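You operate a simulated robot arm through the tools that you are given. There is no shell and no other tool.

The job below is to be done with a simulated robot arm. You get a single attempt, and the scene is never put back.

JOB
Clamp the copper block in the vise between the white and green covers.
Fine: open the vise wider first, hang both covers on its jaws, wind it tight; leave the vise levers and the other blocks.

It is judged by the outcome, as a careful person would: the job done as asked, and still so three seconds after it is handed in. It fails if anything else is knocked over, pushed out of place, dropped, spilled or broken. Lids that push on must go on centred and level and be pressed home; caps that screw on are set level and turned clockwise until they are tight.

ROBOT AND FRAMES
A 6-joint arm with a two-finger gripper, fixed in place. Base frame: the origin is on the floor under the middle of its stand, x ahead of it, y to its left, z up. Readings come in mm, rad, newtons and seconds.
It reaches about 1206 mm from its shoulder. Its first joint turns from -2.897 to 2.897 rad. Payload 2.45 kg.
The TCP is the grasp point between the finger pads, 20 mm short of the fingertips. In the tool frame z runs along the fingers and y along their closing line. The gripper opens to 140 mm; its body begins 168 mm behind the TCP.
Orientation is told as [roll, pitch, yaw] about the base's x, y, z axes, in that order, counted from this pose: with the fingers straight down and closing along the base's y, the tool's x points along the base's -x, its y along +y and its z along -z.

CONTROLS
- The arm moves only by the tool arm_command. Its argument "moves" is a list of rows, each an object (a shift or turn left out is 0, a gripper value left out holds the last) with "jaw": the closure, from 0 (fully open) to 1 (shut); "travel": the shift along the tool's x, y, z in m, a list of three; "delta_rot": the turn, a rotation vector about the tool's x, y, z in rad, a list of three. In form: [{"jaw": jaw, "travel": [dx, dy, dz], "delta_rot": [wx, wy, wz]}, ...]. A call has 1 to 20 rows; each row shifts and turns the commanded pose from where the row before left it, along the tool's axes as they then stand. Each row takes 0.2 s and may step no farther than 50 mm and 0.15 rad from the row before; otherwise, or with a gripper value out of range, the whole call is refused. A pose out of reach is approached as far as the arm can. The call stops where the force on the tool passes 90 N (or 10 N more than at its start, if that is more) or the arm is blocked; 0.2 s more then pass. Each finger travels about 45 mm/s and halts on what it meets, pressing with about 40 N; the grip force reading is that of the motor and also rises with nothing between the fingers. The clock runs only during rows and for 0.2 s after the last one: add rows that do not move to give the fingers time. It gives the time, the measured TCP pose, the force on the tool (base axes), the opening and the grip force at its end, in the units of the frame above (readings bear some noise), with the torque about the TCP (base axes, N m) and any sound that the robot's microphone picked up.
- Cameras (640 x 400 px; columns grow to the right, rows downward): "scene" is fixed at [230.3, -494.5, 1633.8]; the picture's right is [0.93, -0.37, 0.00], its down [-0.19, -0.48, -0.85] and it looks along [0.32, 0.79, -0.52] (base axes); focal length 360 px, centre (320, 200). "wrist" rides on the gripper at [78, 11, -209] in the tool frame; the picture's right is [-0.14, 0.99, 0.00], its down [-0.92, -0.13, -0.37] and it looks along [-0.36, -0.05, 0.93] (tool axes); focal length 280 px, centre (320, 200). There is no depth. A picture from a camera that has moved, and an enlarged one, comes with that camera's place and axes in the base frame and with its lens. The place of the scene camera against the robot may be out by one fixed shift of up to 25 mm in any direction.
- snapshot(camera): a new picture of that camera. The clock stands still meanwhile.
- zoom(camera, box): a new picture of the part [left, top, right, bottom] of that camera's present view, enlarged. The clock stands still meanwhile.
- hand_in(): hands the job in; it is judged then, once.

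Nothing tells you positions but the pictures and the camera data. Unless the task says otherwise, let go and move clear before handing in.

The tools are called after ">>>" as a command line: name --argument value ..., lists and objects as JSON in quotes. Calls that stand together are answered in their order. arm_command: Moves the arm, as the interface text tells. Its arguments: {"type":"object","properties":{"moves":{"type":"array","items":{"type":"object","properties":{"jaw":{"type":"number"},"travel":{"type":"array","items":{"type":"number"}},"delta_rot":{"type":"array","items":{"type":"number"}}}}}},"required":["moves"]} The other tools are called the same way: snapshot (camera) takes a picture; zoom (camera, box) takes an enlarged picture of a part of a camera's view; hand_in () hands the job in.

At the start:

```text
clock: 0.0
tcp_pos: [438.9, 265.4, 1317.8]
ee_rot: [0.002, -0.001, 0.001]
wrist_force: [0.4, -0.2, 0.4]
ft_torque: [0.0, 0.01, -0.02]
gripper_width: 140.2
finger_force: 0.0
```

scene: 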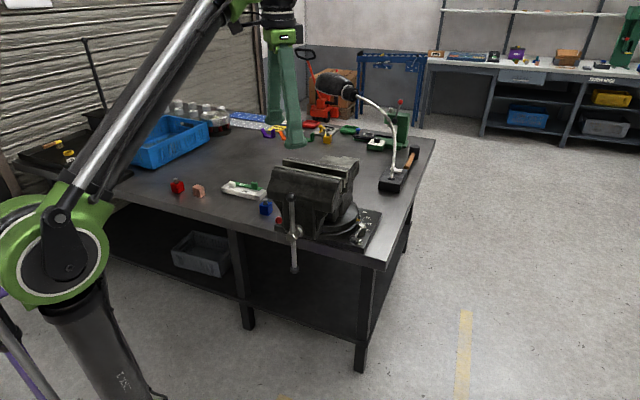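
wrist: 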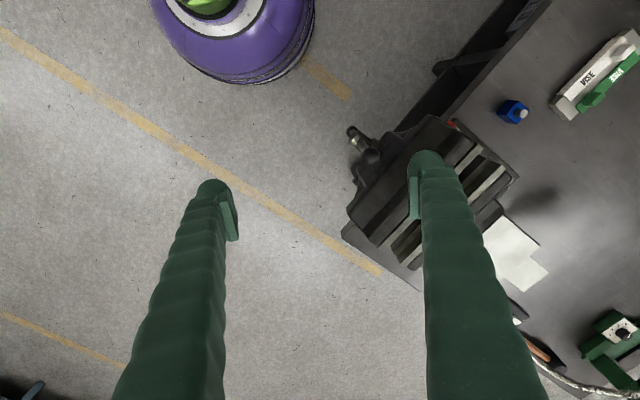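

I see a workbench with a large vise near its corner, white and green covers lying on the bench, and red, copper-ish and blue blocks. I'll look closer before moving anything.

>>> zoom --camera "scene" --box '[240, 130, 400, 280]'

>>> zoom --camera "scene" --box '[140, 150, 300, 250]'

>>> zoom --camera "wrist" --box '[330, 0, 640, 300]'

```text
2.67 times, centred on (320, 205) of scene
camera zoom: at [230.3, -494.5, 1633.8], right [0.93, -0.37, 0.0], down [-0.19, -0.48, -0.85], along [0.32, 0.79, -0.52], focal length 960 px, centre (320, 187)
```

zoom: 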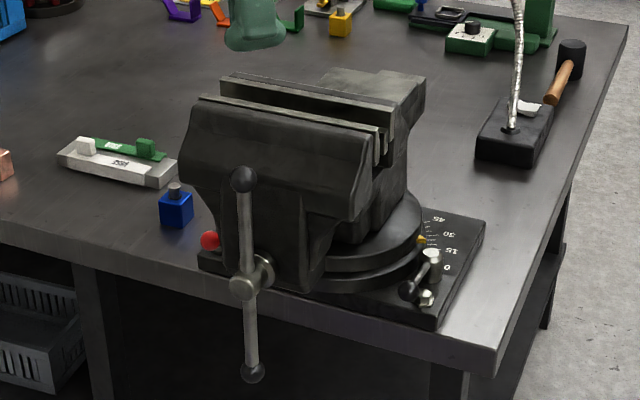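

```text
4.00 times, centred on (220, 200) of scene
camera zoom: at [230.3, -494.5, 1633.8], right [0.93, -0.37, 0.0], down [-0.19, -0.48, -0.85], along [0.32, 0.79, -0.52], focal length 1441 px, centre (720, 200)
```

zoom: 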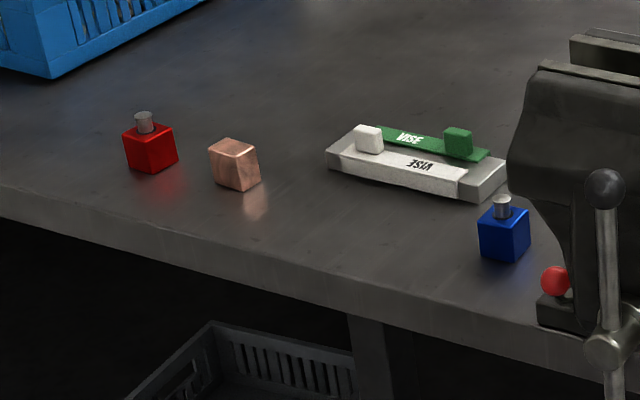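

```text
1.33 times, centred on (485, 150) of wrist
camera zoom: at [358.6, 276.9, 1527.6], right [0.14, 0.99, 0.0], down [0.92, -0.13, 0.37], along [0.37, -0.05, -0.93], focal length 374 px, centre (100, 267)
```

zoom: 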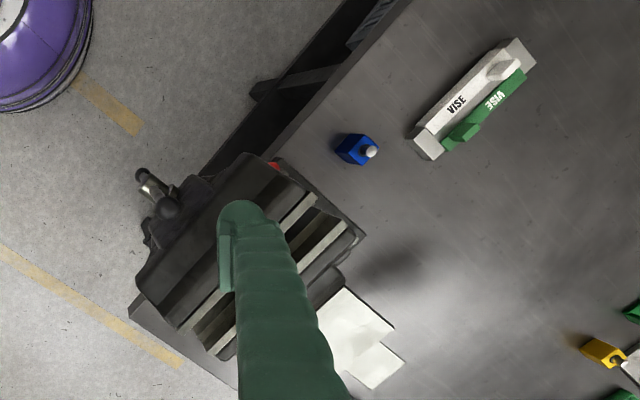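

The vise sits near the bench corner with its jaws running at about 45°, its handle facing the robot, and its top about 280 mm above the bench. I'll slide the gripper sideways at the same height to see it without a finger in the way.

>>> arm_command --moves '[{"travel": [0.02, 0.045, 0]}, {"travel": [0.02, 0.045, 0]}, {"travel": [0.02, 0.045, 0]}, {"travel": [0, 0, 0]}]'

```text
clock: 1.0
tcp_pos: [376.8, 402.0, 1317.6]
ee_rot: [0.002, -0.002, 0.0]
wrist_force: [0.0, -0.8, 0.3]
ft_torque: [0.05, -0.01, 0.0]
gripper_width: 140.0
finger_force: 0.1
```

>>> snapshot --camera "wrist"

>>> snapshot --camera "scene"

>>> zoom --camera "wrist" --box '[220, 120, 460, 270]'

```text
taken
camera wrist: at [297.0, 413.2, 1526.8], right [0.14, 0.99, 0.0], down [0.92, -0.13, 0.37], along [0.37, -0.05, -0.93], focal length 280 px, centre (320, 200)
```

wrist: 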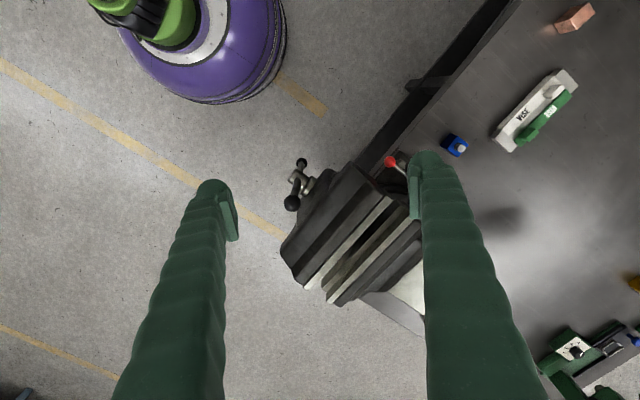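

```text
taken
```

scene: 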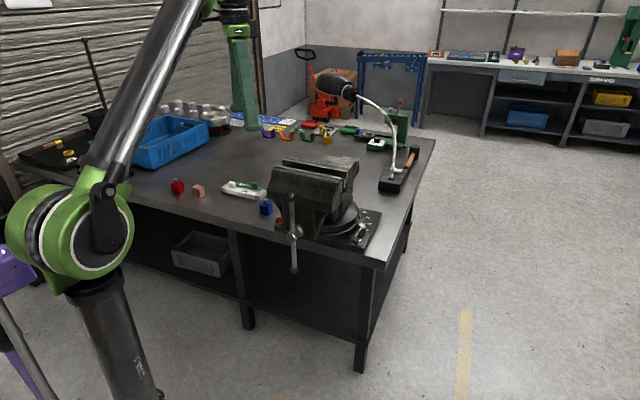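

```text
2.67 times, centred on (340, 195) of wrist
camera zoom: at [297.0, 413.2, 1526.8], right [0.14, 0.99, 0.0], down [0.92, -0.13, 0.37], along [0.37, -0.05, -0.93], focal length 748 px, centre (267, 213)
```

zoom: 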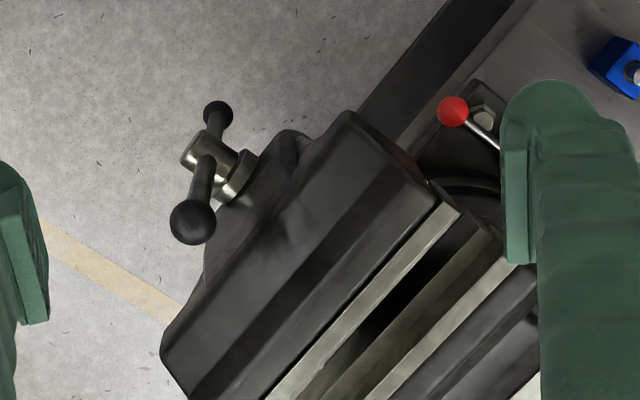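

The vise handle, the red-knobbed lever and the jaw strips are now visible. I'll zoom in on the jaws and on the covers.

>>> zoom --camera "wrist" --box '[280, 190, 440, 310]'

>>> zoom --camera "wrist" --box '[430, 0, 620, 160]'

>>> zoom --camera "scene" --box '[260, 140, 390, 260]'

>>> zoom --camera "scene" --box '[210, 165, 280, 220]'

```text
3.33 times, centred on (360, 250) of wrist
camera zoom: at [297.0, 413.2, 1526.8], right [0.14, 0.99, 0.0], down [0.92, -0.13, 0.37], along [0.37, -0.05, -0.93], focal length 935 px, centre (187, 33)
```

zoom: 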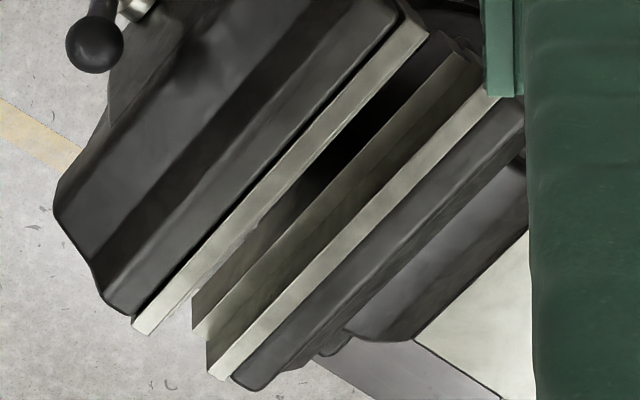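

```text
2.50 times, centred on (525, 80) of wrist
camera zoom: at [297.0, 413.2, 1526.8], right [0.14, 0.99, 0.0], down [0.92, -0.13, 0.37], along [0.37, -0.05, -0.93], focal length 701 px, centre (-192, 500)
```

zoom: 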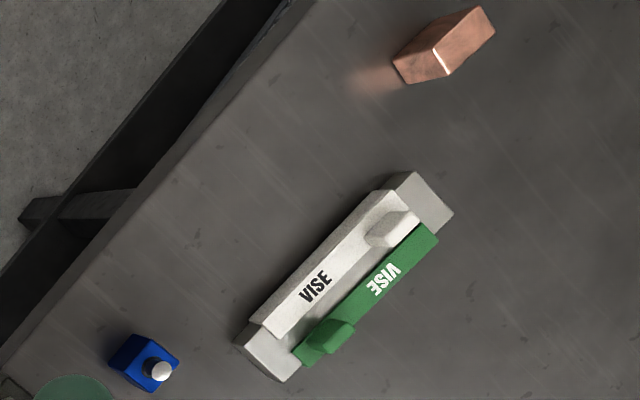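

```text
3.33 times, centred on (325, 200) of scene
camera zoom: at [230.3, -494.5, 1633.8], right [0.93, -0.37, 0.0], down [-0.19, -0.48, -0.85], along [0.32, 0.79, -0.52], focal length 1200 px, centre (303, 200)
```

zoom: 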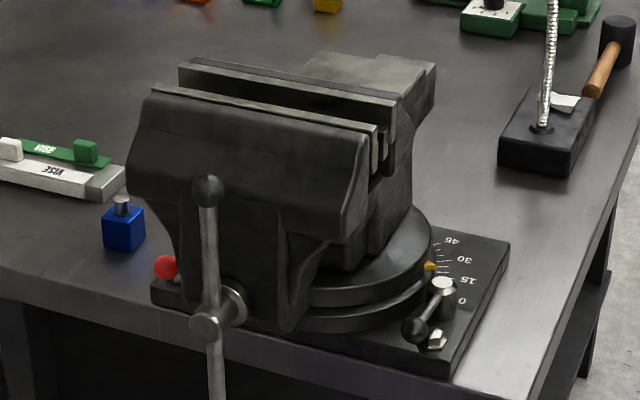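

```text
7.27 times, centred on (245, 192) of scene
camera zoom: at [230.3, -494.5, 1633.8], right [0.93, -0.37, 0.0], down [-0.19, -0.48, -0.85], along [0.32, 0.79, -0.52], focal length 2619 px, centre (866, 254)
```

zoom: 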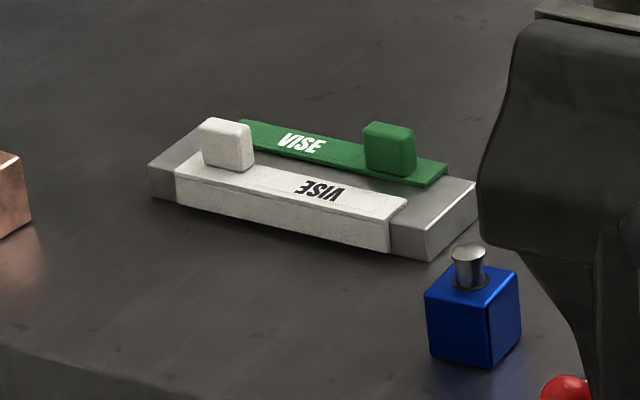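

I estimate the handle bar as vertical at about (468, 342) with its pivot near z≈960, and the jaw tops at about z≈1110–1150. Next I'll turn the gripper about 44° to line up with the vise and look down into the jaws.

>>> arm_command --moves '[{"travel": [-0.0384, -0.0097, 0]}, {"travel": [-0.0384, -0.0097, 0]}, {"travel": [-0.0384, -0.0097, 0]}, {"delta_rot": [0, 0, -0.128]}, {"delta_rot": [0, 0, -0.128]}, {"delta_rot": [0, 0, -0.128]}, {"delta_rot": [0, 0, -0.128]}, {"delta_rot": [0, 0, -0.128]}, {"delta_rot": [0, 0, -0.128]}, {"travel": [0, 0, 0]}]'

```text
clock: 3.2
tcp_pos: [495.3, 371.8, 1318.8]
ee_rot: [-0.001, -0.003, 0.771]
wrist_force: [0.0, -0.2, 0.0]
ft_torque: [0.01, -0.02, 0.03]
gripper_width: 140.0
finger_force: 0.0
```

>>> snapshot --camera "wrist"

>>> zoom --camera "wrist" --box '[220, 110, 420, 290]'

```text
taken
camera wrist: at [428.5, 325.4, 1527.5], right [-0.59, 0.81, 0.0], down [0.75, 0.55, 0.37], along [0.3, 0.22, -0.93], focal length 280 px, centre (320, 200)
```

wrist: 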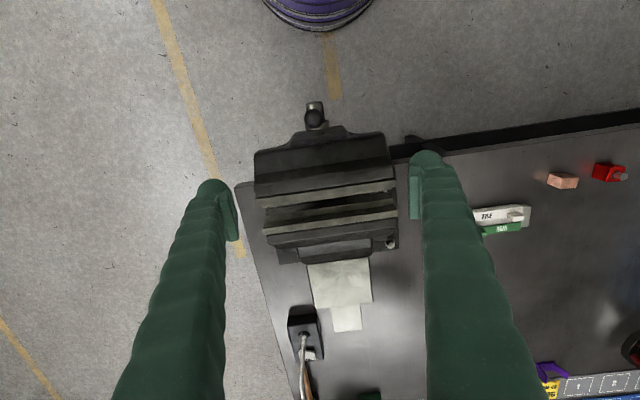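

```text
2.22 times, centred on (320, 200) of wrist
camera zoom: at [428.5, 325.4, 1527.5], right [-0.59, 0.81, 0.0], down [0.75, 0.55, 0.37], along [0.3, 0.22, -0.93], focal length 623 px, centre (320, 200)
```

zoom: 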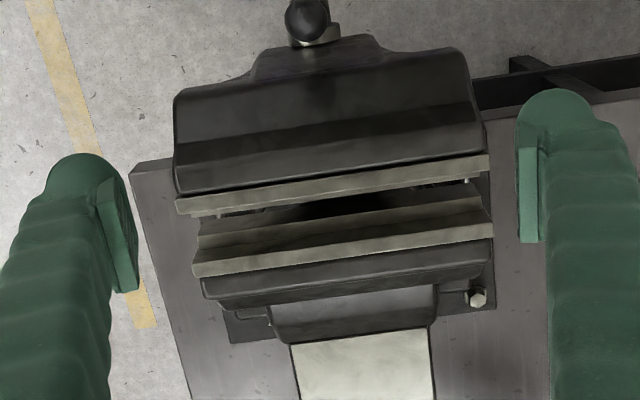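

The view is now aligned with the vise. I'll zoom further into the gap to see what lies inside.

>>> zoom --camera "wrist" --box '[255, 170, 405, 240]'

>>> zoom --camera "wrist" --box '[460, 150, 640, 260]'

>>> zoom --camera "scene" --box '[320, 150, 380, 210]'

```text
4.27 times, centred on (330, 205) of wrist
camera zoom: at [428.5, 325.4, 1527.5], right [-0.59, 0.81, 0.0], down [0.75, 0.55, 0.37], along [0.3, 0.22, -0.93], focal length 1196 px, centre (277, 179)
```

zoom: 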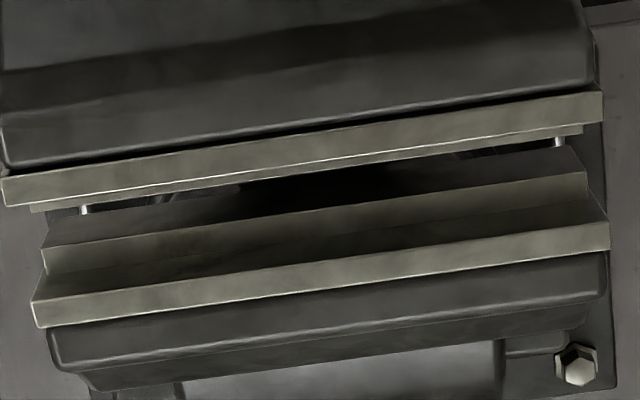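

```text
3.56 times, centred on (550, 205) of wrist
camera zoom: at [428.5, 325.4, 1527.5], right [-0.59, 0.81, 0.0], down [0.75, 0.55, 0.37], along [0.3, 0.22, -0.93], focal length 997 px, centre (-498, 182)
```

zoom: 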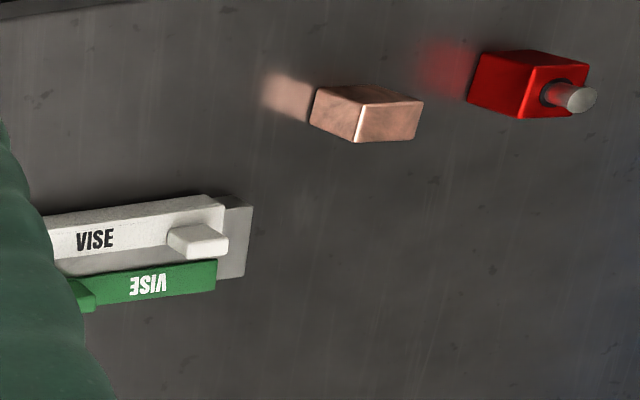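

```text
6.67 times, centred on (350, 180) of scene
camera zoom: at [230.3, -494.5, 1633.8], right [0.93, -0.37, 0.0], down [-0.19, -0.48, -0.85], along [0.32, 0.79, -0.52], focal length 2401 px, centre (120, 333)
```

zoom: 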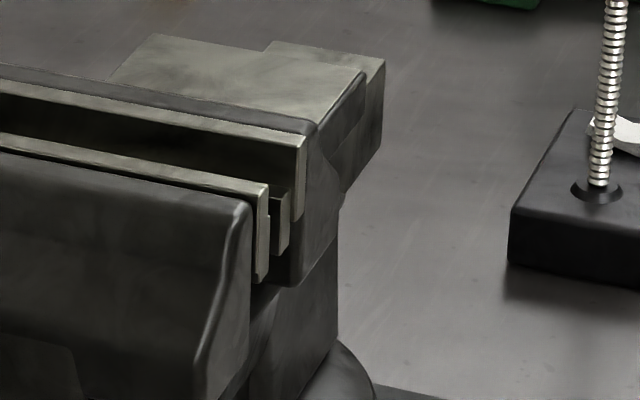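

There is a shelf step on each jaw face about 26 mm below the top, the gap is now about 40 mm, and the vise is turned 45°. Next I'll move the camera over the covers and the copper block to measure them.

>>> arm_command --moves '[{"travel": [-0.0119, 0.0417, 0.0069]}, {"travel": [-0.0119, 0.0417, 0.0069]}, {"travel": [-0.0119, 0.0417, 0.0069]}, {"travel": [-0.0119, 0.0417, 0.0069]}, {"travel": [-0.0119, 0.0417, 0.0069]}, {"travel": [-0.0119, 0.0417, 0.0069]}, {"travel": [-0.0119, 0.0417, 0.0069]}, {"travel": [-0.0119, 0.0417, 0.0069]}, {"travel": [-0.0119, 0.0417, 0.0069]}, {"travel": [-0.0119, 0.0417, 0.0069]}, {"delta_rot": [0, 0, -0.0144]}, {"travel": [0, 0, 0]}]'

```text
clock: 5.8
tcp_pos: [289.6, 754.2, 1249.9]
ee_rot: [-0.001, -0.002, 0.783]
wrist_force: [-0.2, -1.3, 0.1]
ft_torque: [-0.01, -0.02, 0.03]
gripper_width: 139.9
finger_force: 0.1
```

>>> snapshot --camera "wrist"

>>> zoom --camera "wrist" --box '[240, 140, 400, 240]'

>>> zoom --camera "wrist" --box '[380, 80, 540, 180]'

```text
taken
camera wrist: at [225.0, 707.4, 1458.6], right [-0.6, 0.8, 0.0], down [0.74, 0.56, 0.37], along [0.3, 0.22, -0.93], focal length 280 px, centre (320, 200)
```

wrist: 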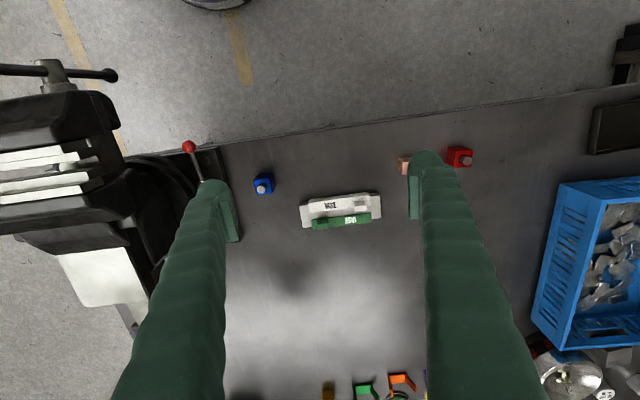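

```text
4.00 times, centred on (320, 190) of wrist
camera zoom: at [225.0, 707.4, 1458.6], right [-0.6, 0.8, 0.0], down [0.74, 0.56, 0.37], along [0.3, 0.22, -0.93], focal length 1122 px, centre (320, 240)
```

zoom: 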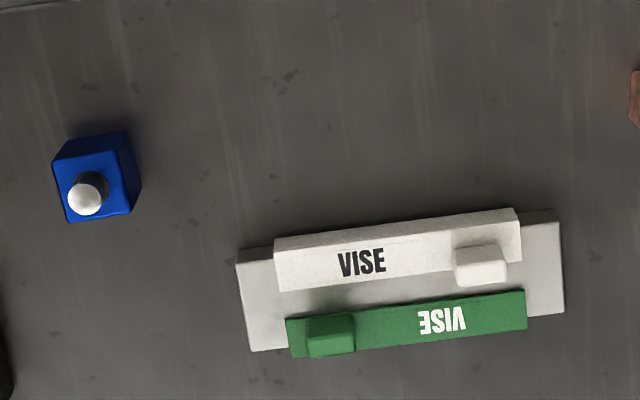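

```text
4.00 times, centred on (460, 130) of wrist
camera zoom: at [225.0, 707.4, 1458.6], right [-0.6, 0.8, 0.0], down [0.74, 0.56, 0.37], along [0.3, 0.22, -0.93], focal length 1122 px, centre (-240, 480)
```

zoom: 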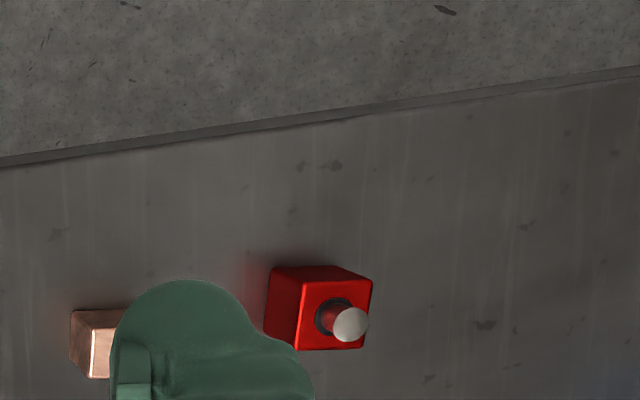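

The white and green covers are L-shaped and sit on a grey bar, each with a grip lug at one end, and the copper cube is partly hidden by a finger. I'll zoom in on the covers and then shift for parallax.

>>> zoom --camera "wrist" --box '[290, 180, 390, 242]'

>>> arm_command --moves '[{"travel": [0, 0.042, 0.03]}, {"travel": [0, 0.042, 0.03]}, {"travel": [0, 0.042, 0.03]}, {"travel": [0, 0, 0]}]'

```text
6.40 times, centred on (340, 211) of wrist
camera zoom: at [225.0, 707.4, 1458.6], right [-0.6, 0.8, 0.0], down [0.74, 0.56, 0.37], along [0.3, 0.22, -0.93], focal length 1794 px, centre (192, 130)
```

zoom: 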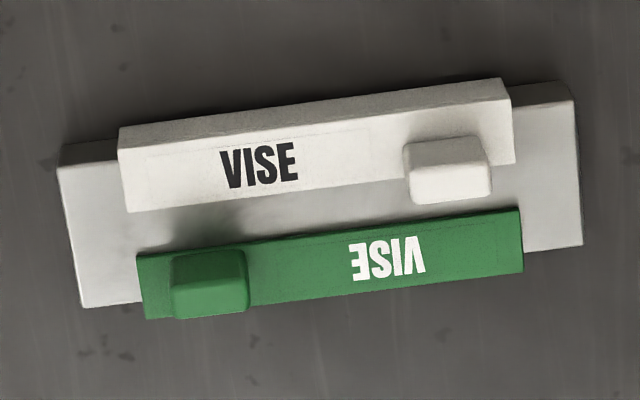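

```text
refused: row 1 steps farther than a row can; nothing moved
```

The closer view shows the white and green covers clearly. That step was slightly too long, so I'll move sideways and down in smaller steps.

>>> arm_command --moves '[{"travel": [0, 0.037, 0.03]}, {"travel": [0, 0.037, 0.03]}, {"travel": [0, 0.037, 0.03]}, {"travel": [0, 0, 0]}]'

>>> snapshot --camera "wrist"

>>> zoom --camera "wrist" --box '[190, 150, 350, 250]'

>>> zoom --camera "wrist" --box '[280, 90, 440, 190]'

```text
clock: 6.8
tcp_pos: [212.0, 832.8, 1159.7]
ee_rot: [-0.001, -0.001, 0.782]
wrist_force: [0.3, 0.6, 0.1]
ft_torque: [0.03, 0.03, 0.0]
gripper_width: 139.7
finger_force: 0.0
```

```text
taken
camera wrist: at [147.4, 785.8, 1369.3], right [-0.6, 0.8, 0.0], down [0.74, 0.56, 0.37], along [0.3, 0.22, -0.93], focal length 280 px, centre (320, 200)
```

wrist: 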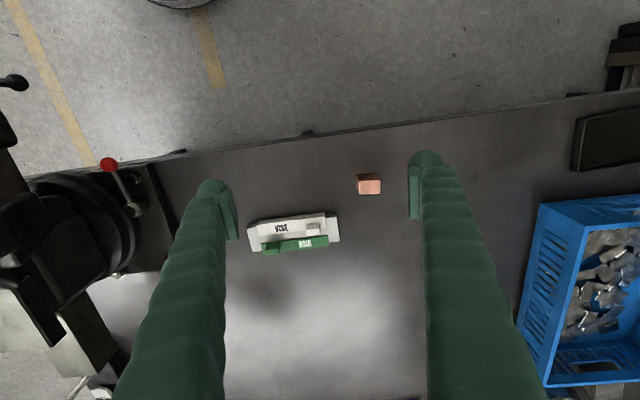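

```text
4.00 times, centred on (270, 200) of wrist
camera zoom: at [147.4, 785.8, 1369.3], right [-0.6, 0.8, 0.0], down [0.74, 0.56, 0.37], along [0.3, 0.22, -0.93], focal length 1122 px, centre (520, 200)
```

zoom: 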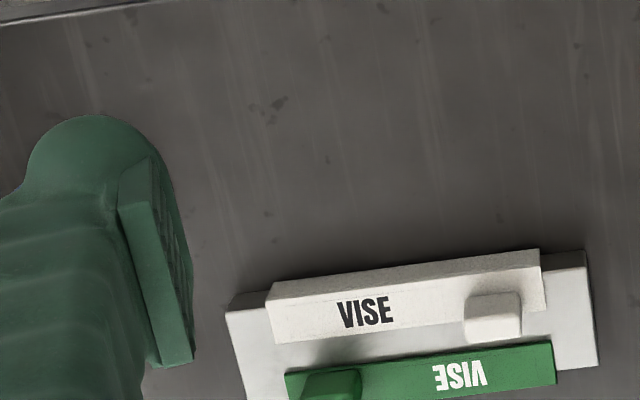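

```text
4.00 times, centred on (360, 140) of wrist
camera zoom: at [147.4, 785.8, 1369.3], right [-0.6, 0.8, 0.0], down [0.74, 0.56, 0.37], along [0.3, 0.22, -0.93], focal length 1122 px, centre (160, 440)
```

zoom: 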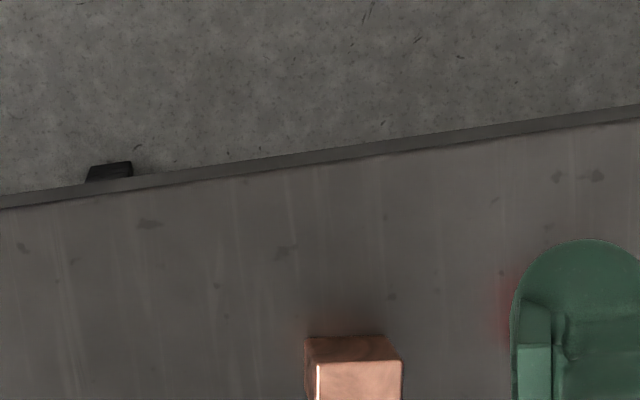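

The flange tops come out at z≈834 and the bench at about z≈805; the covers are about 148 mm long. I'll take closer looks at the copper block and the lugs.

>>> zoom --camera "wrist" --box '[330, 155, 410, 205]'

>>> zoom --camera "wrist" --box '[240, 205, 350, 260]'

```text
8.00 times, centred on (370, 180) of wrist
camera zoom: at [147.4, 785.8, 1369.3], right [-0.6, 0.8, 0.0], down [0.74, 0.56, 0.37], along [0.3, 0.22, -0.93], focal length 2243 px, centre (-80, 360)
```

zoom: 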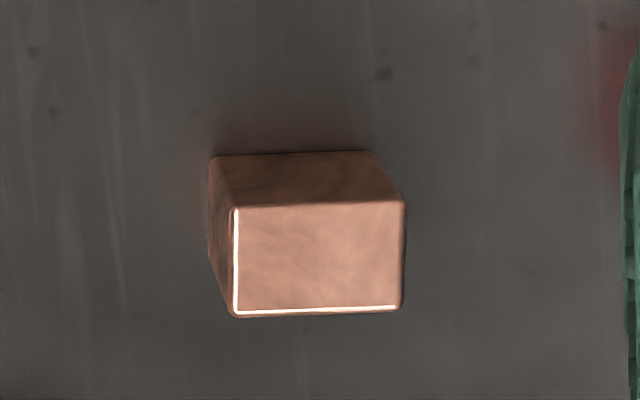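

```text
5.82 times, centred on (295, 232) of wrist
camera zoom: at [147.4, 785.8, 1369.3], right [-0.6, 0.8, 0.0], down [0.74, 0.56, 0.37], along [0.3, 0.22, -0.93], focal length 1631 px, centre (466, 11)
```

zoom: 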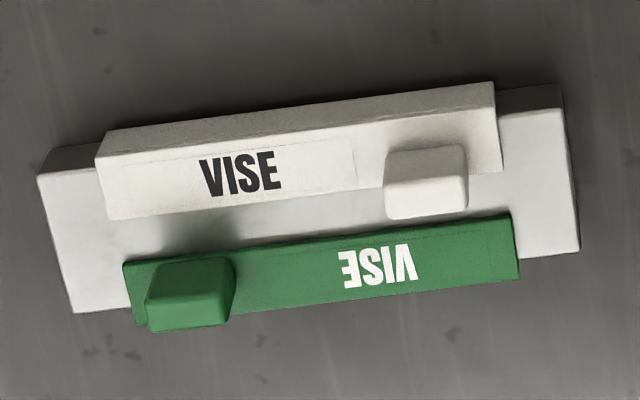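

The copper block comes out at roughly 41 × 27 mm on top and about 42 mm tall, turned about 6° from the vise. I'll look at the cover ends for their thickness.

>>> zoom --camera "scene" --box '[240, 180, 275, 202]'

>>> zoom --camera "scene" --box '[215, 172, 265, 204]'

>>> zoom --camera "scene" --box '[180, 175, 230, 205]'

```text
16.00 times, centred on (258, 191) of scene
camera zoom: at [230.3, -494.5, 1633.8], right [0.93, -0.37, 0.0], down [-0.19, -0.48, -0.85], along [0.32, 0.79, -0.52], focal length 5762 px, centre (1320, 344)
```

zoom: 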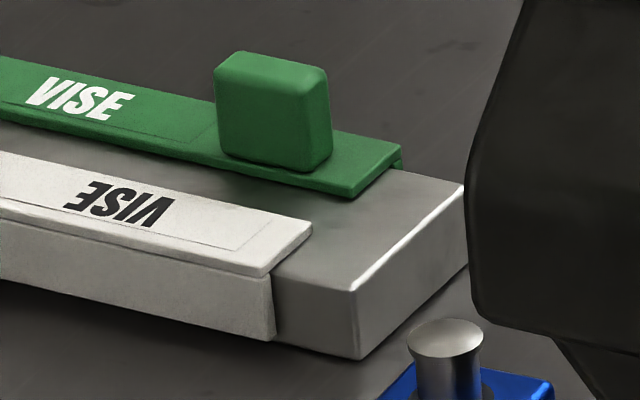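

```text
12.50 times, centred on (240, 188) of scene
camera zoom: at [230.3, -494.5, 1633.8], right [0.93, -0.37, 0.0], down [-0.19, -0.48, -0.85], along [0.32, 0.79, -0.52], focal length 4502 px, centre (1320, 350)
```

zoom: 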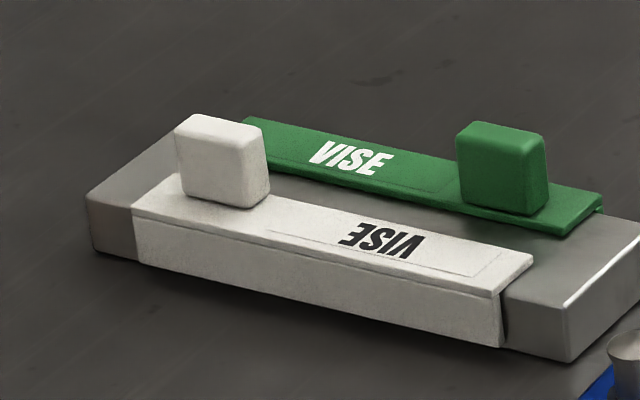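

```text
12.80 times, centred on (205, 190) of scene
camera zoom: at [230.3, -494.5, 1633.8], right [0.93, -0.37, 0.0], down [-0.19, -0.48, -0.85], along [0.32, 0.79, -0.52], focal length 4610 px, centre (1792, 328)
```

zoom: 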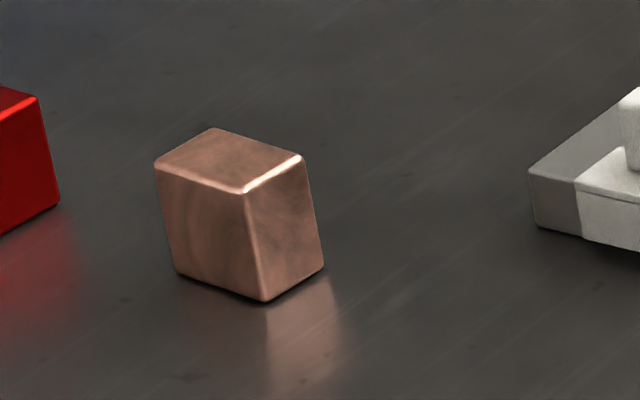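

The covers' faces and flanges look about 4 mm thick, and the lugs about 28 × 14 × 26 mm. I'll now go above the vise handle with the gripper closed, then tilt the fingers about 45° towards the vise to use them as a pushing peg.

>>> arm_command --moves '[{"jaw": 1, "travel": [0.02025, -0.0409, -0.0069]}, {"travel": [0.02025, -0.0409, -0.0069]}, {"travel": [0.02025, -0.0409, -0.0069]}, {"travel": [0.02025, -0.0409, -0.0069]}, {"travel": [0.02025, -0.0409, -0.0069]}, {"travel": [0.02025, -0.0409, -0.0069]}, {"travel": [0.02025, -0.0409, -0.0069]}, {"travel": [0.02025, -0.0409, -0.0069]}, {"travel": [0.02025, -0.0409, -0.0069]}, {"travel": [0.02025, -0.0409, -0.0069]}, {"travel": [0.02025, -0.0409, -0.0069]}, {"travel": [0.02025, -0.0409, -0.0069]}, {"travel": [0.02025, -0.0409, -0.0069]}, {"delta_rot": [0, 0, -0.003]}]'

>>> snapshot --camera "wrist"

```text
clock: 9.8
tcp_pos: [401.7, 269.6, 1248.9]
ee_rot: [-0.001, -0.003, 0.785]
wrist_force: [-0.1, -0.1, 0.9]
ft_torque: [-0.03, 0.0, 0.02]
gripper_width: 0.0
finger_force: 29.2
```

```text
taken
camera wrist: at [336.3, 222.5, 1458.8], right [-0.6, 0.8, 0.0], down [0.74, 0.56, 0.37], along [0.3, 0.22, -0.93], focal length 280 px, centre (320, 200)
```

wrist: 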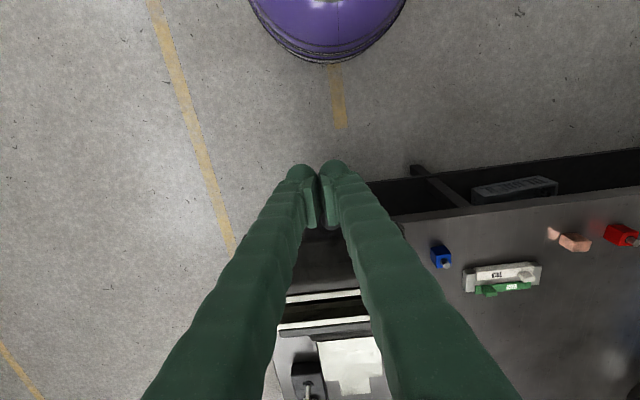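

The fingers are closed into a peg above the handle. I'll tilt them towards the vise in stages and check that the arm follows.

>>> arm_command --moves '[{"delta_rot": [0, -0.131, 0]}, {"delta_rot": [0, -0.131, 0]}, {"delta_rot": [0, -0.131, 0]}, {"delta_rot": [0, -0.131, 0]}, {"delta_rot": [0, -0.131, 0]}, {"delta_rot": [0, -0.131, 0]}, {"travel": [0, 0, 0]}]'

>>> snapshot --camera "wrist"

>>> snapshot --camera "scene"

```text
clock: 11.4
tcp_pos: [400.8, 270.3, 1248.6]
ee_rot: [0.001, -0.79, 0.786]
wrist_force: [0.2, 0.1, 0.4]
ft_torque: [-0.01, 0.01, 0.02]
gripper_width: 0.0
finger_force: 29.5
```

```text
taken
camera wrist: at [247.3, 134.7, 1341.0], right [-0.63, 0.77, 0.1], down [0.36, 0.18, 0.91], along [0.68, 0.61, -0.39], focal length 280 px, centre (320, 200)
```

wrist: 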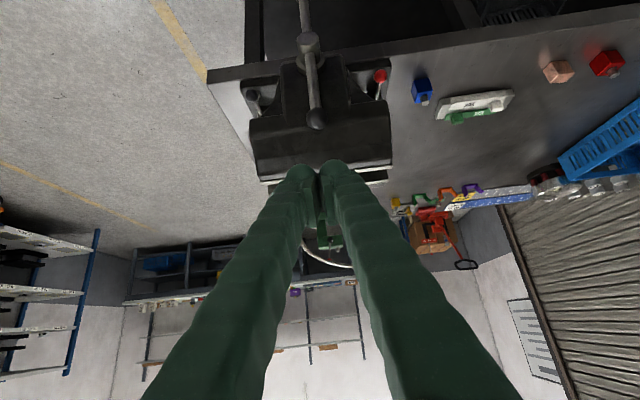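

```text
taken
```

scene: 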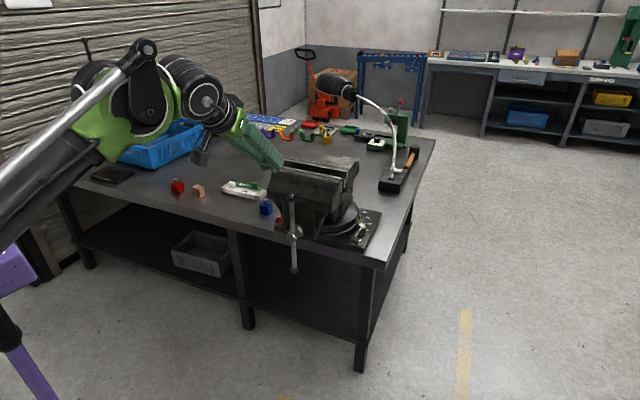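

The arm follows the tilt and the camera, now upside down, sees the handle from the front. I'll zoom in on the handle to fix its position.

>>> zoom --camera "wrist" --box '[240, -40, 400, 190]'

>>> zoom --camera "scene" --box '[260, 170, 360, 280]'

```text
refused: -40 is not a number from 0 to 400
```

```text
3.64 times, centred on (310, 225) of scene
camera zoom: at [230.3, -494.5, 1633.8], right [0.93, -0.37, 0.0], down [-0.19, -0.48, -0.85], along [0.32, 0.79, -0.52], focal length 1310 px, centre (356, 109)
```

zoom: 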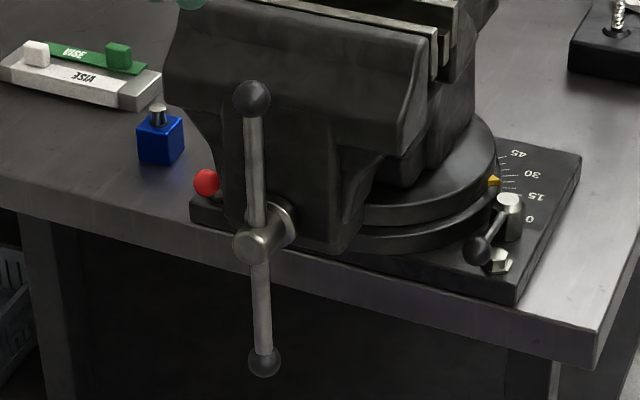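

>>> zoom --camera "wrist" --box '[230, 0, 400, 190]'

>>> zoom --camera "wrist" --box '[270, 0, 370, 60]'

```text
2.11 times, centred on (315, 95) of wrist
camera zoom: at [247.3, 134.7, 1341.0], right [-0.63, 0.77, 0.1], down [0.36, 0.18, 0.91], along [0.68, 0.61, -0.39], focal length 590 px, centre (330, 421)
```

zoom: 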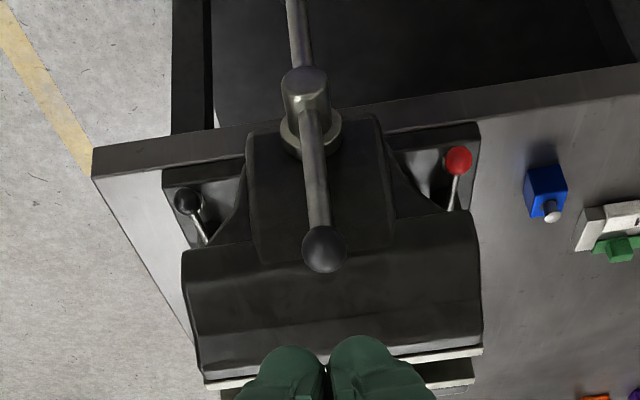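

```text
6.40 times, centred on (320, 30) of wrist
camera zoom: at [247.3, 134.7, 1341.0], right [-0.63, 0.77, 0.1], down [0.36, 0.18, 0.91], along [0.68, 0.61, -0.39], focal length 1794 px, centre (320, 1288)
```

zoom: 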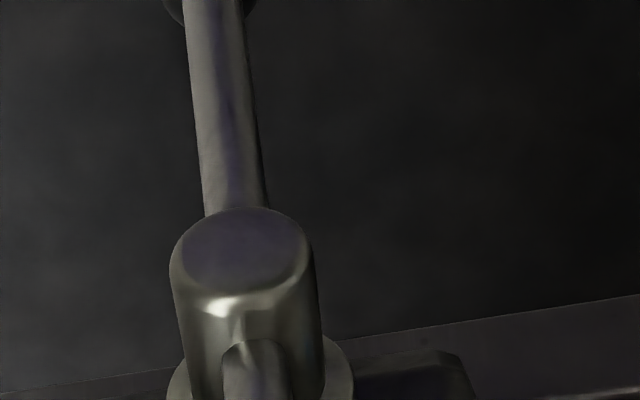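

I now have the top ball of the bar at about (468, 342, 1088), the pivot at z≈952, and at least 30 mm of clearance behind the bar. I'll lower the peg in front and to the right of the upper bar half, then advance into the bar's plane.

>>> arm_command --moves '[{"travel": [0.0259, -0.0116, 0.0329]}, {"travel": [0.0259, -0.0116, 0.0329]}, {"travel": [0.0259, -0.0116, 0.0329]}, {"travel": [0.0259, -0.0116, 0.0329]}, {"travel": [0.0259, -0.0116, 0.0329]}, {"travel": [0, 0, 0]}]'

>>> snapshot --camera "wrist"

>>> zoom --camera "scene" --box '[200, 120, 400, 290]'

```text
clock: 12.8
tcp_pos: [461.6, 248.1, 1040.7]
ee_rot: [0.0, -0.786, 0.784]
wrist_force: [0.5, 0.3, -0.5]
ft_torque: [-0.01, 0.0, 0.0]
gripper_width: 0.0
finger_force: 29.9
```

```text
taken
camera wrist: at [308.2, 112.4, 1133.6], right [-0.63, 0.77, 0.1], down [0.36, 0.18, 0.91], along [0.68, 0.61, -0.4], focal length 280 px, centre (320, 200)
```

wrist: 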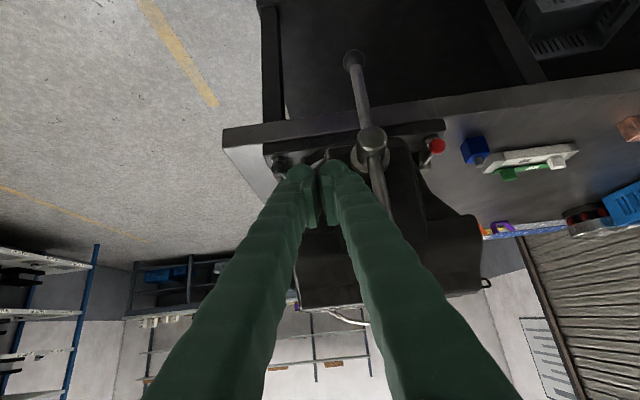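

```text
2.35 times, centred on (300, 205) of scene
camera zoom: at [230.3, -494.5, 1633.8], right [0.93, -0.37, 0.0], down [-0.19, -0.48, -0.85], along [0.32, 0.79, -0.52], focal length 847 px, centre (367, 188)
```

zoom: 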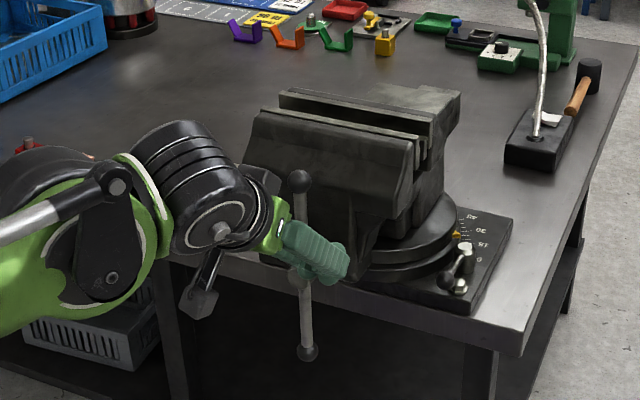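

The peg is to the right of the upper bar half and in front of it. I'll advance into the bar plane, then make a small test push.

>>> arm_command --moves '[{"travel": [-0.0149, 0, 0.0149]}, {"travel": [-0.0149, 0, 0.0149]}, {"travel": [-0.0149, 0, 0.0149]}, {"travel": [0, 0, 0]}]'

>>> snapshot --camera "wrist"

>>> zoom --camera "scene" --box '[240, 150, 360, 260]'

```text
clock: 13.8
tcp_pos: [503.9, 292.5, 1039.8]
ee_rot: [0.002, -0.788, 0.787]
wrist_force: [0.7, 0.1, -0.3]
ft_torque: [0.02, 0.03, 0.02]
gripper_width: 0.0
finger_force: 29.3
```

```text
taken
camera wrist: at [350.8, 156.7, 1132.4], right [-0.63, 0.77, 0.1], down [0.36, 0.18, 0.91], along [0.68, 0.61, -0.4], focal length 280 px, centre (320, 200)
```

wrist: 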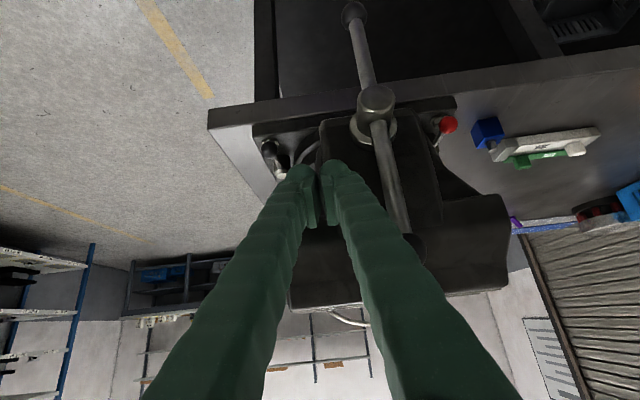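

```text
3.64 times, centred on (300, 205) of scene
camera zoom: at [230.3, -494.5, 1633.8], right [0.93, -0.37, 0.0], down [-0.19, -0.48, -0.85], along [0.32, 0.79, -0.52], focal length 1310 px, centre (393, 182)
```

zoom: 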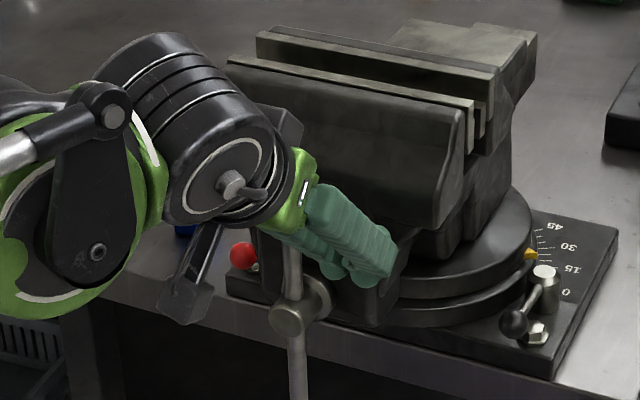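

The peg tip sits beside the bar with no contact. I'll push gently left (counter-clockwise seen from the front), which should open the vise.

>>> arm_command --moves '[{"travel": [-0.0035, 0.013, -0.0035]}, {"travel": [-0.0035, 0.0127, -0.0035]}, {"travel": [-0.0028, 0.013, -0.0028]}, {"travel": [-0.0015, 0.0133, -0.0015]}, {"travel": [-0.0002, 0.0136, -0.0002]}, {"travel": [0.0012, 0.0134, 0.0012]}]'

>>> snapshot --camera "wrist"

>>> zoom --camera "scene" --box '[240, 150, 360, 260]'

```text
clock: 15.2
tcp_pos: [448.3, 348.4, 1056.2]
ee_rot: [-0.001, -0.789, 0.786]
wrist_force: [1.3, -4.5, 0.7]
ft_torque: [-0.01, 0.02, 0.04]
gripper_width: 0.0
finger_force: 29.3
```

```text
taken
camera wrist: at [295.0, 212.5, 1148.0], right [-0.63, 0.77, 0.1], down [0.36, 0.18, 0.91], along [0.68, 0.61, -0.4], focal length 280 px, centre (320, 200)
```

wrist: 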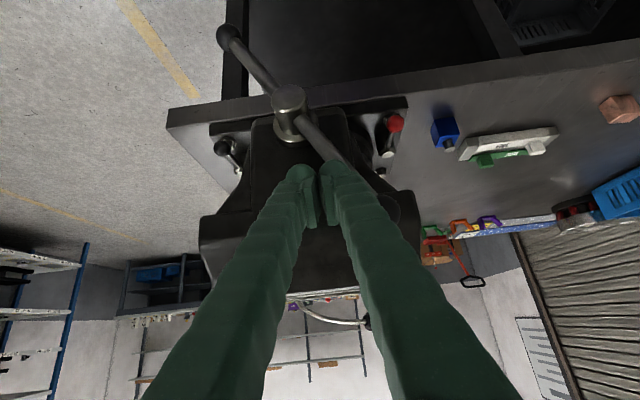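

```text
3.64 times, centred on (300, 205) of scene
camera zoom: at [230.3, -494.5, 1633.8], right [0.93, -0.37, 0.0], down [-0.19, -0.48, -0.85], along [0.32, 0.79, -0.52], focal length 1310 px, centre (393, 182)
```

zoom: 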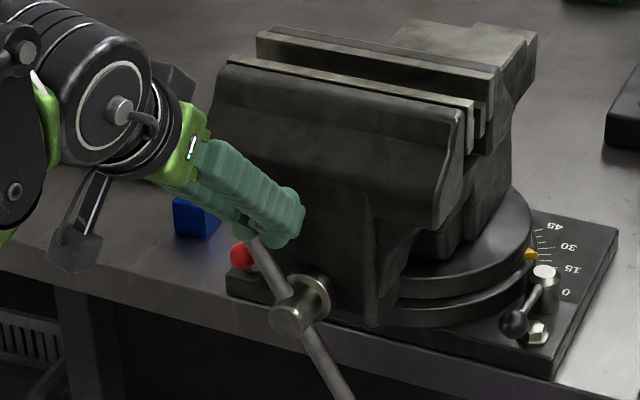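

The bar turned easily with about 5 N, and the front jaw moves with it. I'll carry the push on around the circle by another half turn.

>>> arm_command --moves '[{"travel": [0.0086, 0.0315, 0.0086]}, {"travel": [0.0156, 0.0254, 0.0156]}, {"travel": [0.0208, 0.0163, 0.0208]}, {"travel": [0.0235, 0.0053, 0.0235]}, {"travel": [0.0234, -0.0064, 0.0234]}, {"travel": [0.0204, -0.0174, 0.0204]}, {"travel": [0.015, -0.0262, 0.015]}, {"travel": [0.0078, -0.0318, 0.0078]}, {"travel": [-0.0004, -0.0337, -0.0004]}]'

>>> snapshot --camera "wrist"

>>> zoom --camera "scene" --box '[240, 150, 360, 260]'

```text
clock: 17.2
tcp_pos: [476.0, 323.9, 863.9]
ee_rot: [-0.001, -0.788, 0.785]
wrist_force: [0.5, 0.4, 0.1]
ft_torque: [0.02, -0.04, 0.01]
gripper_width: 0.0
finger_force: 29.5
```

```text
taken
camera wrist: at [322.4, 187.1, 956.3], right [-0.63, 0.77, 0.1], down [0.36, 0.18, 0.91], along [0.68, 0.61, -0.4], focal length 280 px, centre (320, 200)
```

wrist: 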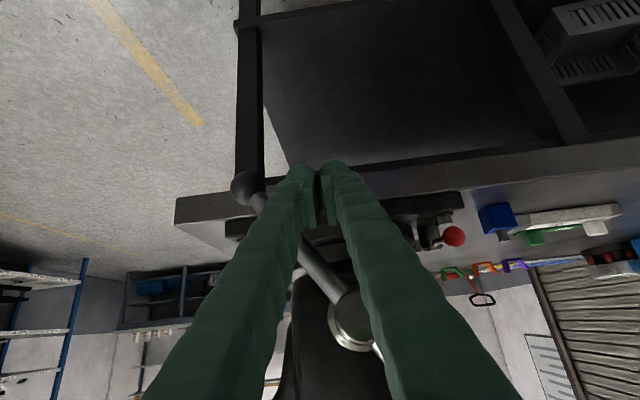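

```text
3.64 times, centred on (300, 205) of scene
camera zoom: at [230.3, -494.5, 1633.8], right [0.93, -0.37, 0.0], down [-0.19, -0.48, -0.85], along [0.32, 0.79, -0.52], focal length 1310 px, centre (393, 182)
```

zoom: 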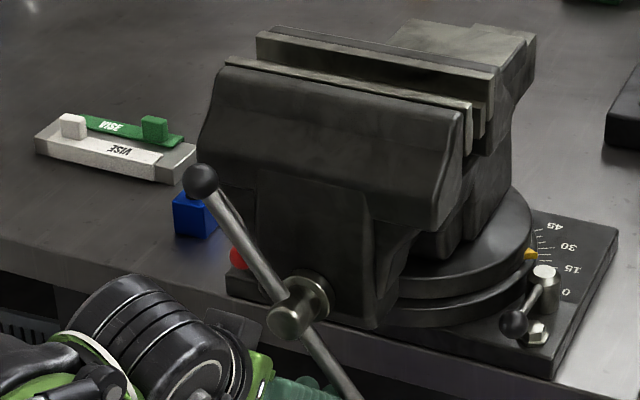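

Half a turn is done and the jaw is opening. I'll compare the jaw end with the earlier close-up to measure how far it has moved.

>>> zoom --camera "scene" --box '[320, 150, 380, 210]'

```text
6.67 times, centred on (350, 180) of scene
camera zoom: at [230.3, -494.5, 1633.8], right [0.93, -0.37, 0.0], down [-0.19, -0.48, -0.85], along [0.32, 0.79, -0.52], focal length 2401 px, centre (120, 333)
```

zoom: 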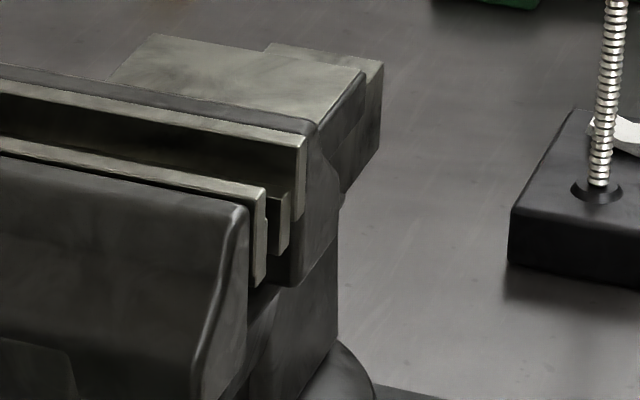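

The jaw has moved roughly 5–6 mm in about 0.6 turn. I'll push another half turn, easing back as the handle moves out towards me.

>>> arm_command --moves '[{"travel": [-0.008, -0.0315, -0.0092]}, {"travel": [-0.015, -0.0254, -0.0162]}, {"travel": [-0.0202, -0.0163, -0.0214]}, {"travel": [-0.0229, -0.0053, -0.0241]}, {"travel": [-0.0228, 0.0064, -0.024]}, {"travel": [-0.0198, 0.0174, -0.021]}, {"travel": [-0.0144, 0.0262, -0.0156]}, {"travel": [-0.0072, 0.0318, -0.0084]}, {"travel": [0.001, 0.0337, -0.0002]}]'

>>> snapshot --camera "wrist"

>>> zoom --camera "scene" --box '[320, 150, 380, 210]'

>>> zoom --camera "scene" --box '[240, 150, 360, 260]'

```text
clock: 19.2
tcp_pos: [442.7, 343.0, 1054.5]
ee_rot: [-0.001, -0.789, 0.785]
wrist_force: [0.7, -4.2, 0.0]
ft_torque: [0.0, 0.0, 0.02]
gripper_width: 0.0
finger_force: 29.1
```

```text
taken
camera wrist: at [289.6, 207.1, 1147.3], right [-0.63, 0.77, 0.1], down [0.36, 0.18, 0.91], along [0.68, 0.61, -0.4], focal length 280 px, centre (320, 200)
```

wrist: 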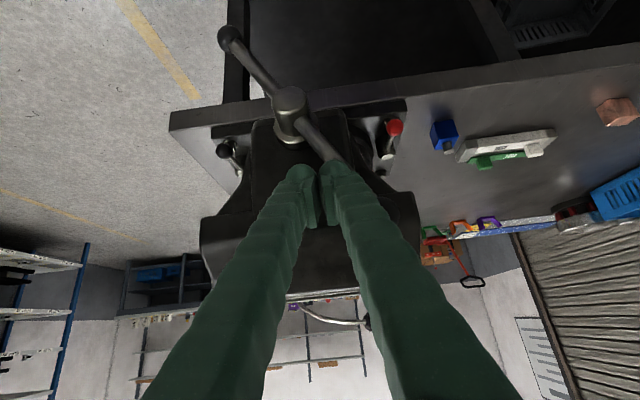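

```text
6.67 times, centred on (350, 180) of scene
camera zoom: at [230.3, -494.5, 1633.8], right [0.93, -0.37, 0.0], down [-0.19, -0.48, -0.85], along [0.32, 0.79, -0.52], focal length 2401 px, centre (120, 333)
```

zoom: 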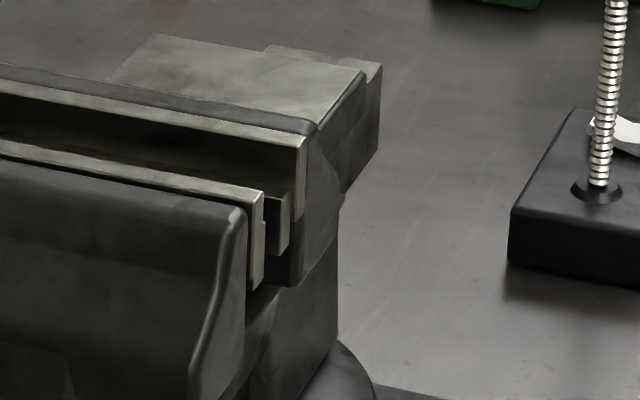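

```text
3.64 times, centred on (300, 205) of scene
camera zoom: at [230.3, -494.5, 1633.8], right [0.93, -0.37, 0.0], down [-0.19, -0.48, -0.85], along [0.32, 0.79, -0.52], focal length 1310 px, centre (393, 182)
```

zoom: 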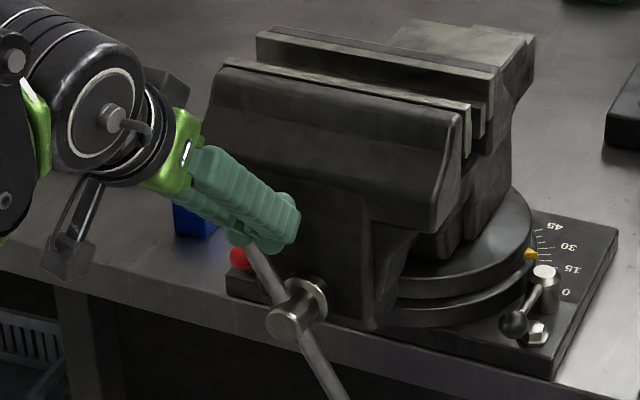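

The vise has opened about 10 mm in 1.1 turns, to a gap of roughly 51 mm, which is enough to hang the covers. I'll back the peg away, rise and turn the fingers straight down again.

>>> arm_command --moves '[{"travel": [0.0, -0.01, 0.0]}, {"travel": [0.0283, 0, -0.0283]}, {"travel": [0.0283, 0, -0.0283]}, {"travel": [-0.0283, 0, -0.0283]}, {"travel": [-0.0283, 0, -0.0283]}, {"travel": [-0.0283, 0, -0.0283]}, {"travel": [-0.0283, 0, -0.0283]}, {"travel": [-0.0283, 0, -0.0283]}, {"delta_rot": [0, 0.131, 0]}, {"delta_rot": [0, 0.131, 0]}, {"delta_rot": [0, 0.131, 0]}, {"delta_rot": [0, 0.131, 0]}, {"delta_rot": [0, 0.131, 0]}, {"delta_rot": [0, 0.133, 0]}, {"jaw": 0.5, "travel": [0, 0, 0]}, {"travel": [0, 0, 0]}]'

>>> snapshot --camera "wrist"

```text
clock: 22.6
tcp_pos: [391.6, 279.3, 1255.7]
ee_rot: [-0.001, 0.001, 0.786]
wrist_force: [-0.2, 0.1, 0.6]
ft_torque: [0.0, -0.05, 0.0]
gripper_width: 51.8
finger_force: 0.0
```

```text
taken
camera wrist: at [328.0, 231.8, 1464.8], right [-0.6, 0.8, 0.0], down [0.74, 0.56, 0.37], along [0.29, 0.22, -0.93], focal length 280 px, centre (320, 200)
```

wrist: 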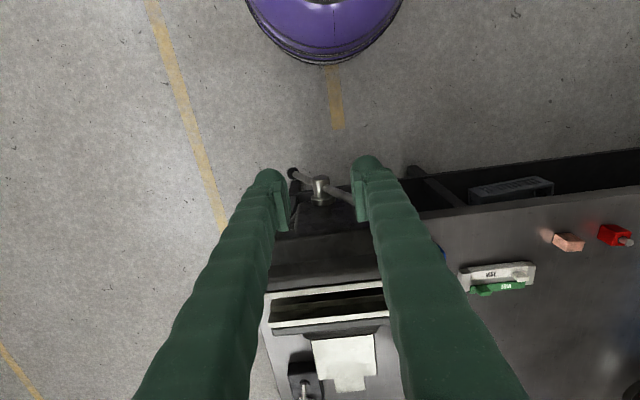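

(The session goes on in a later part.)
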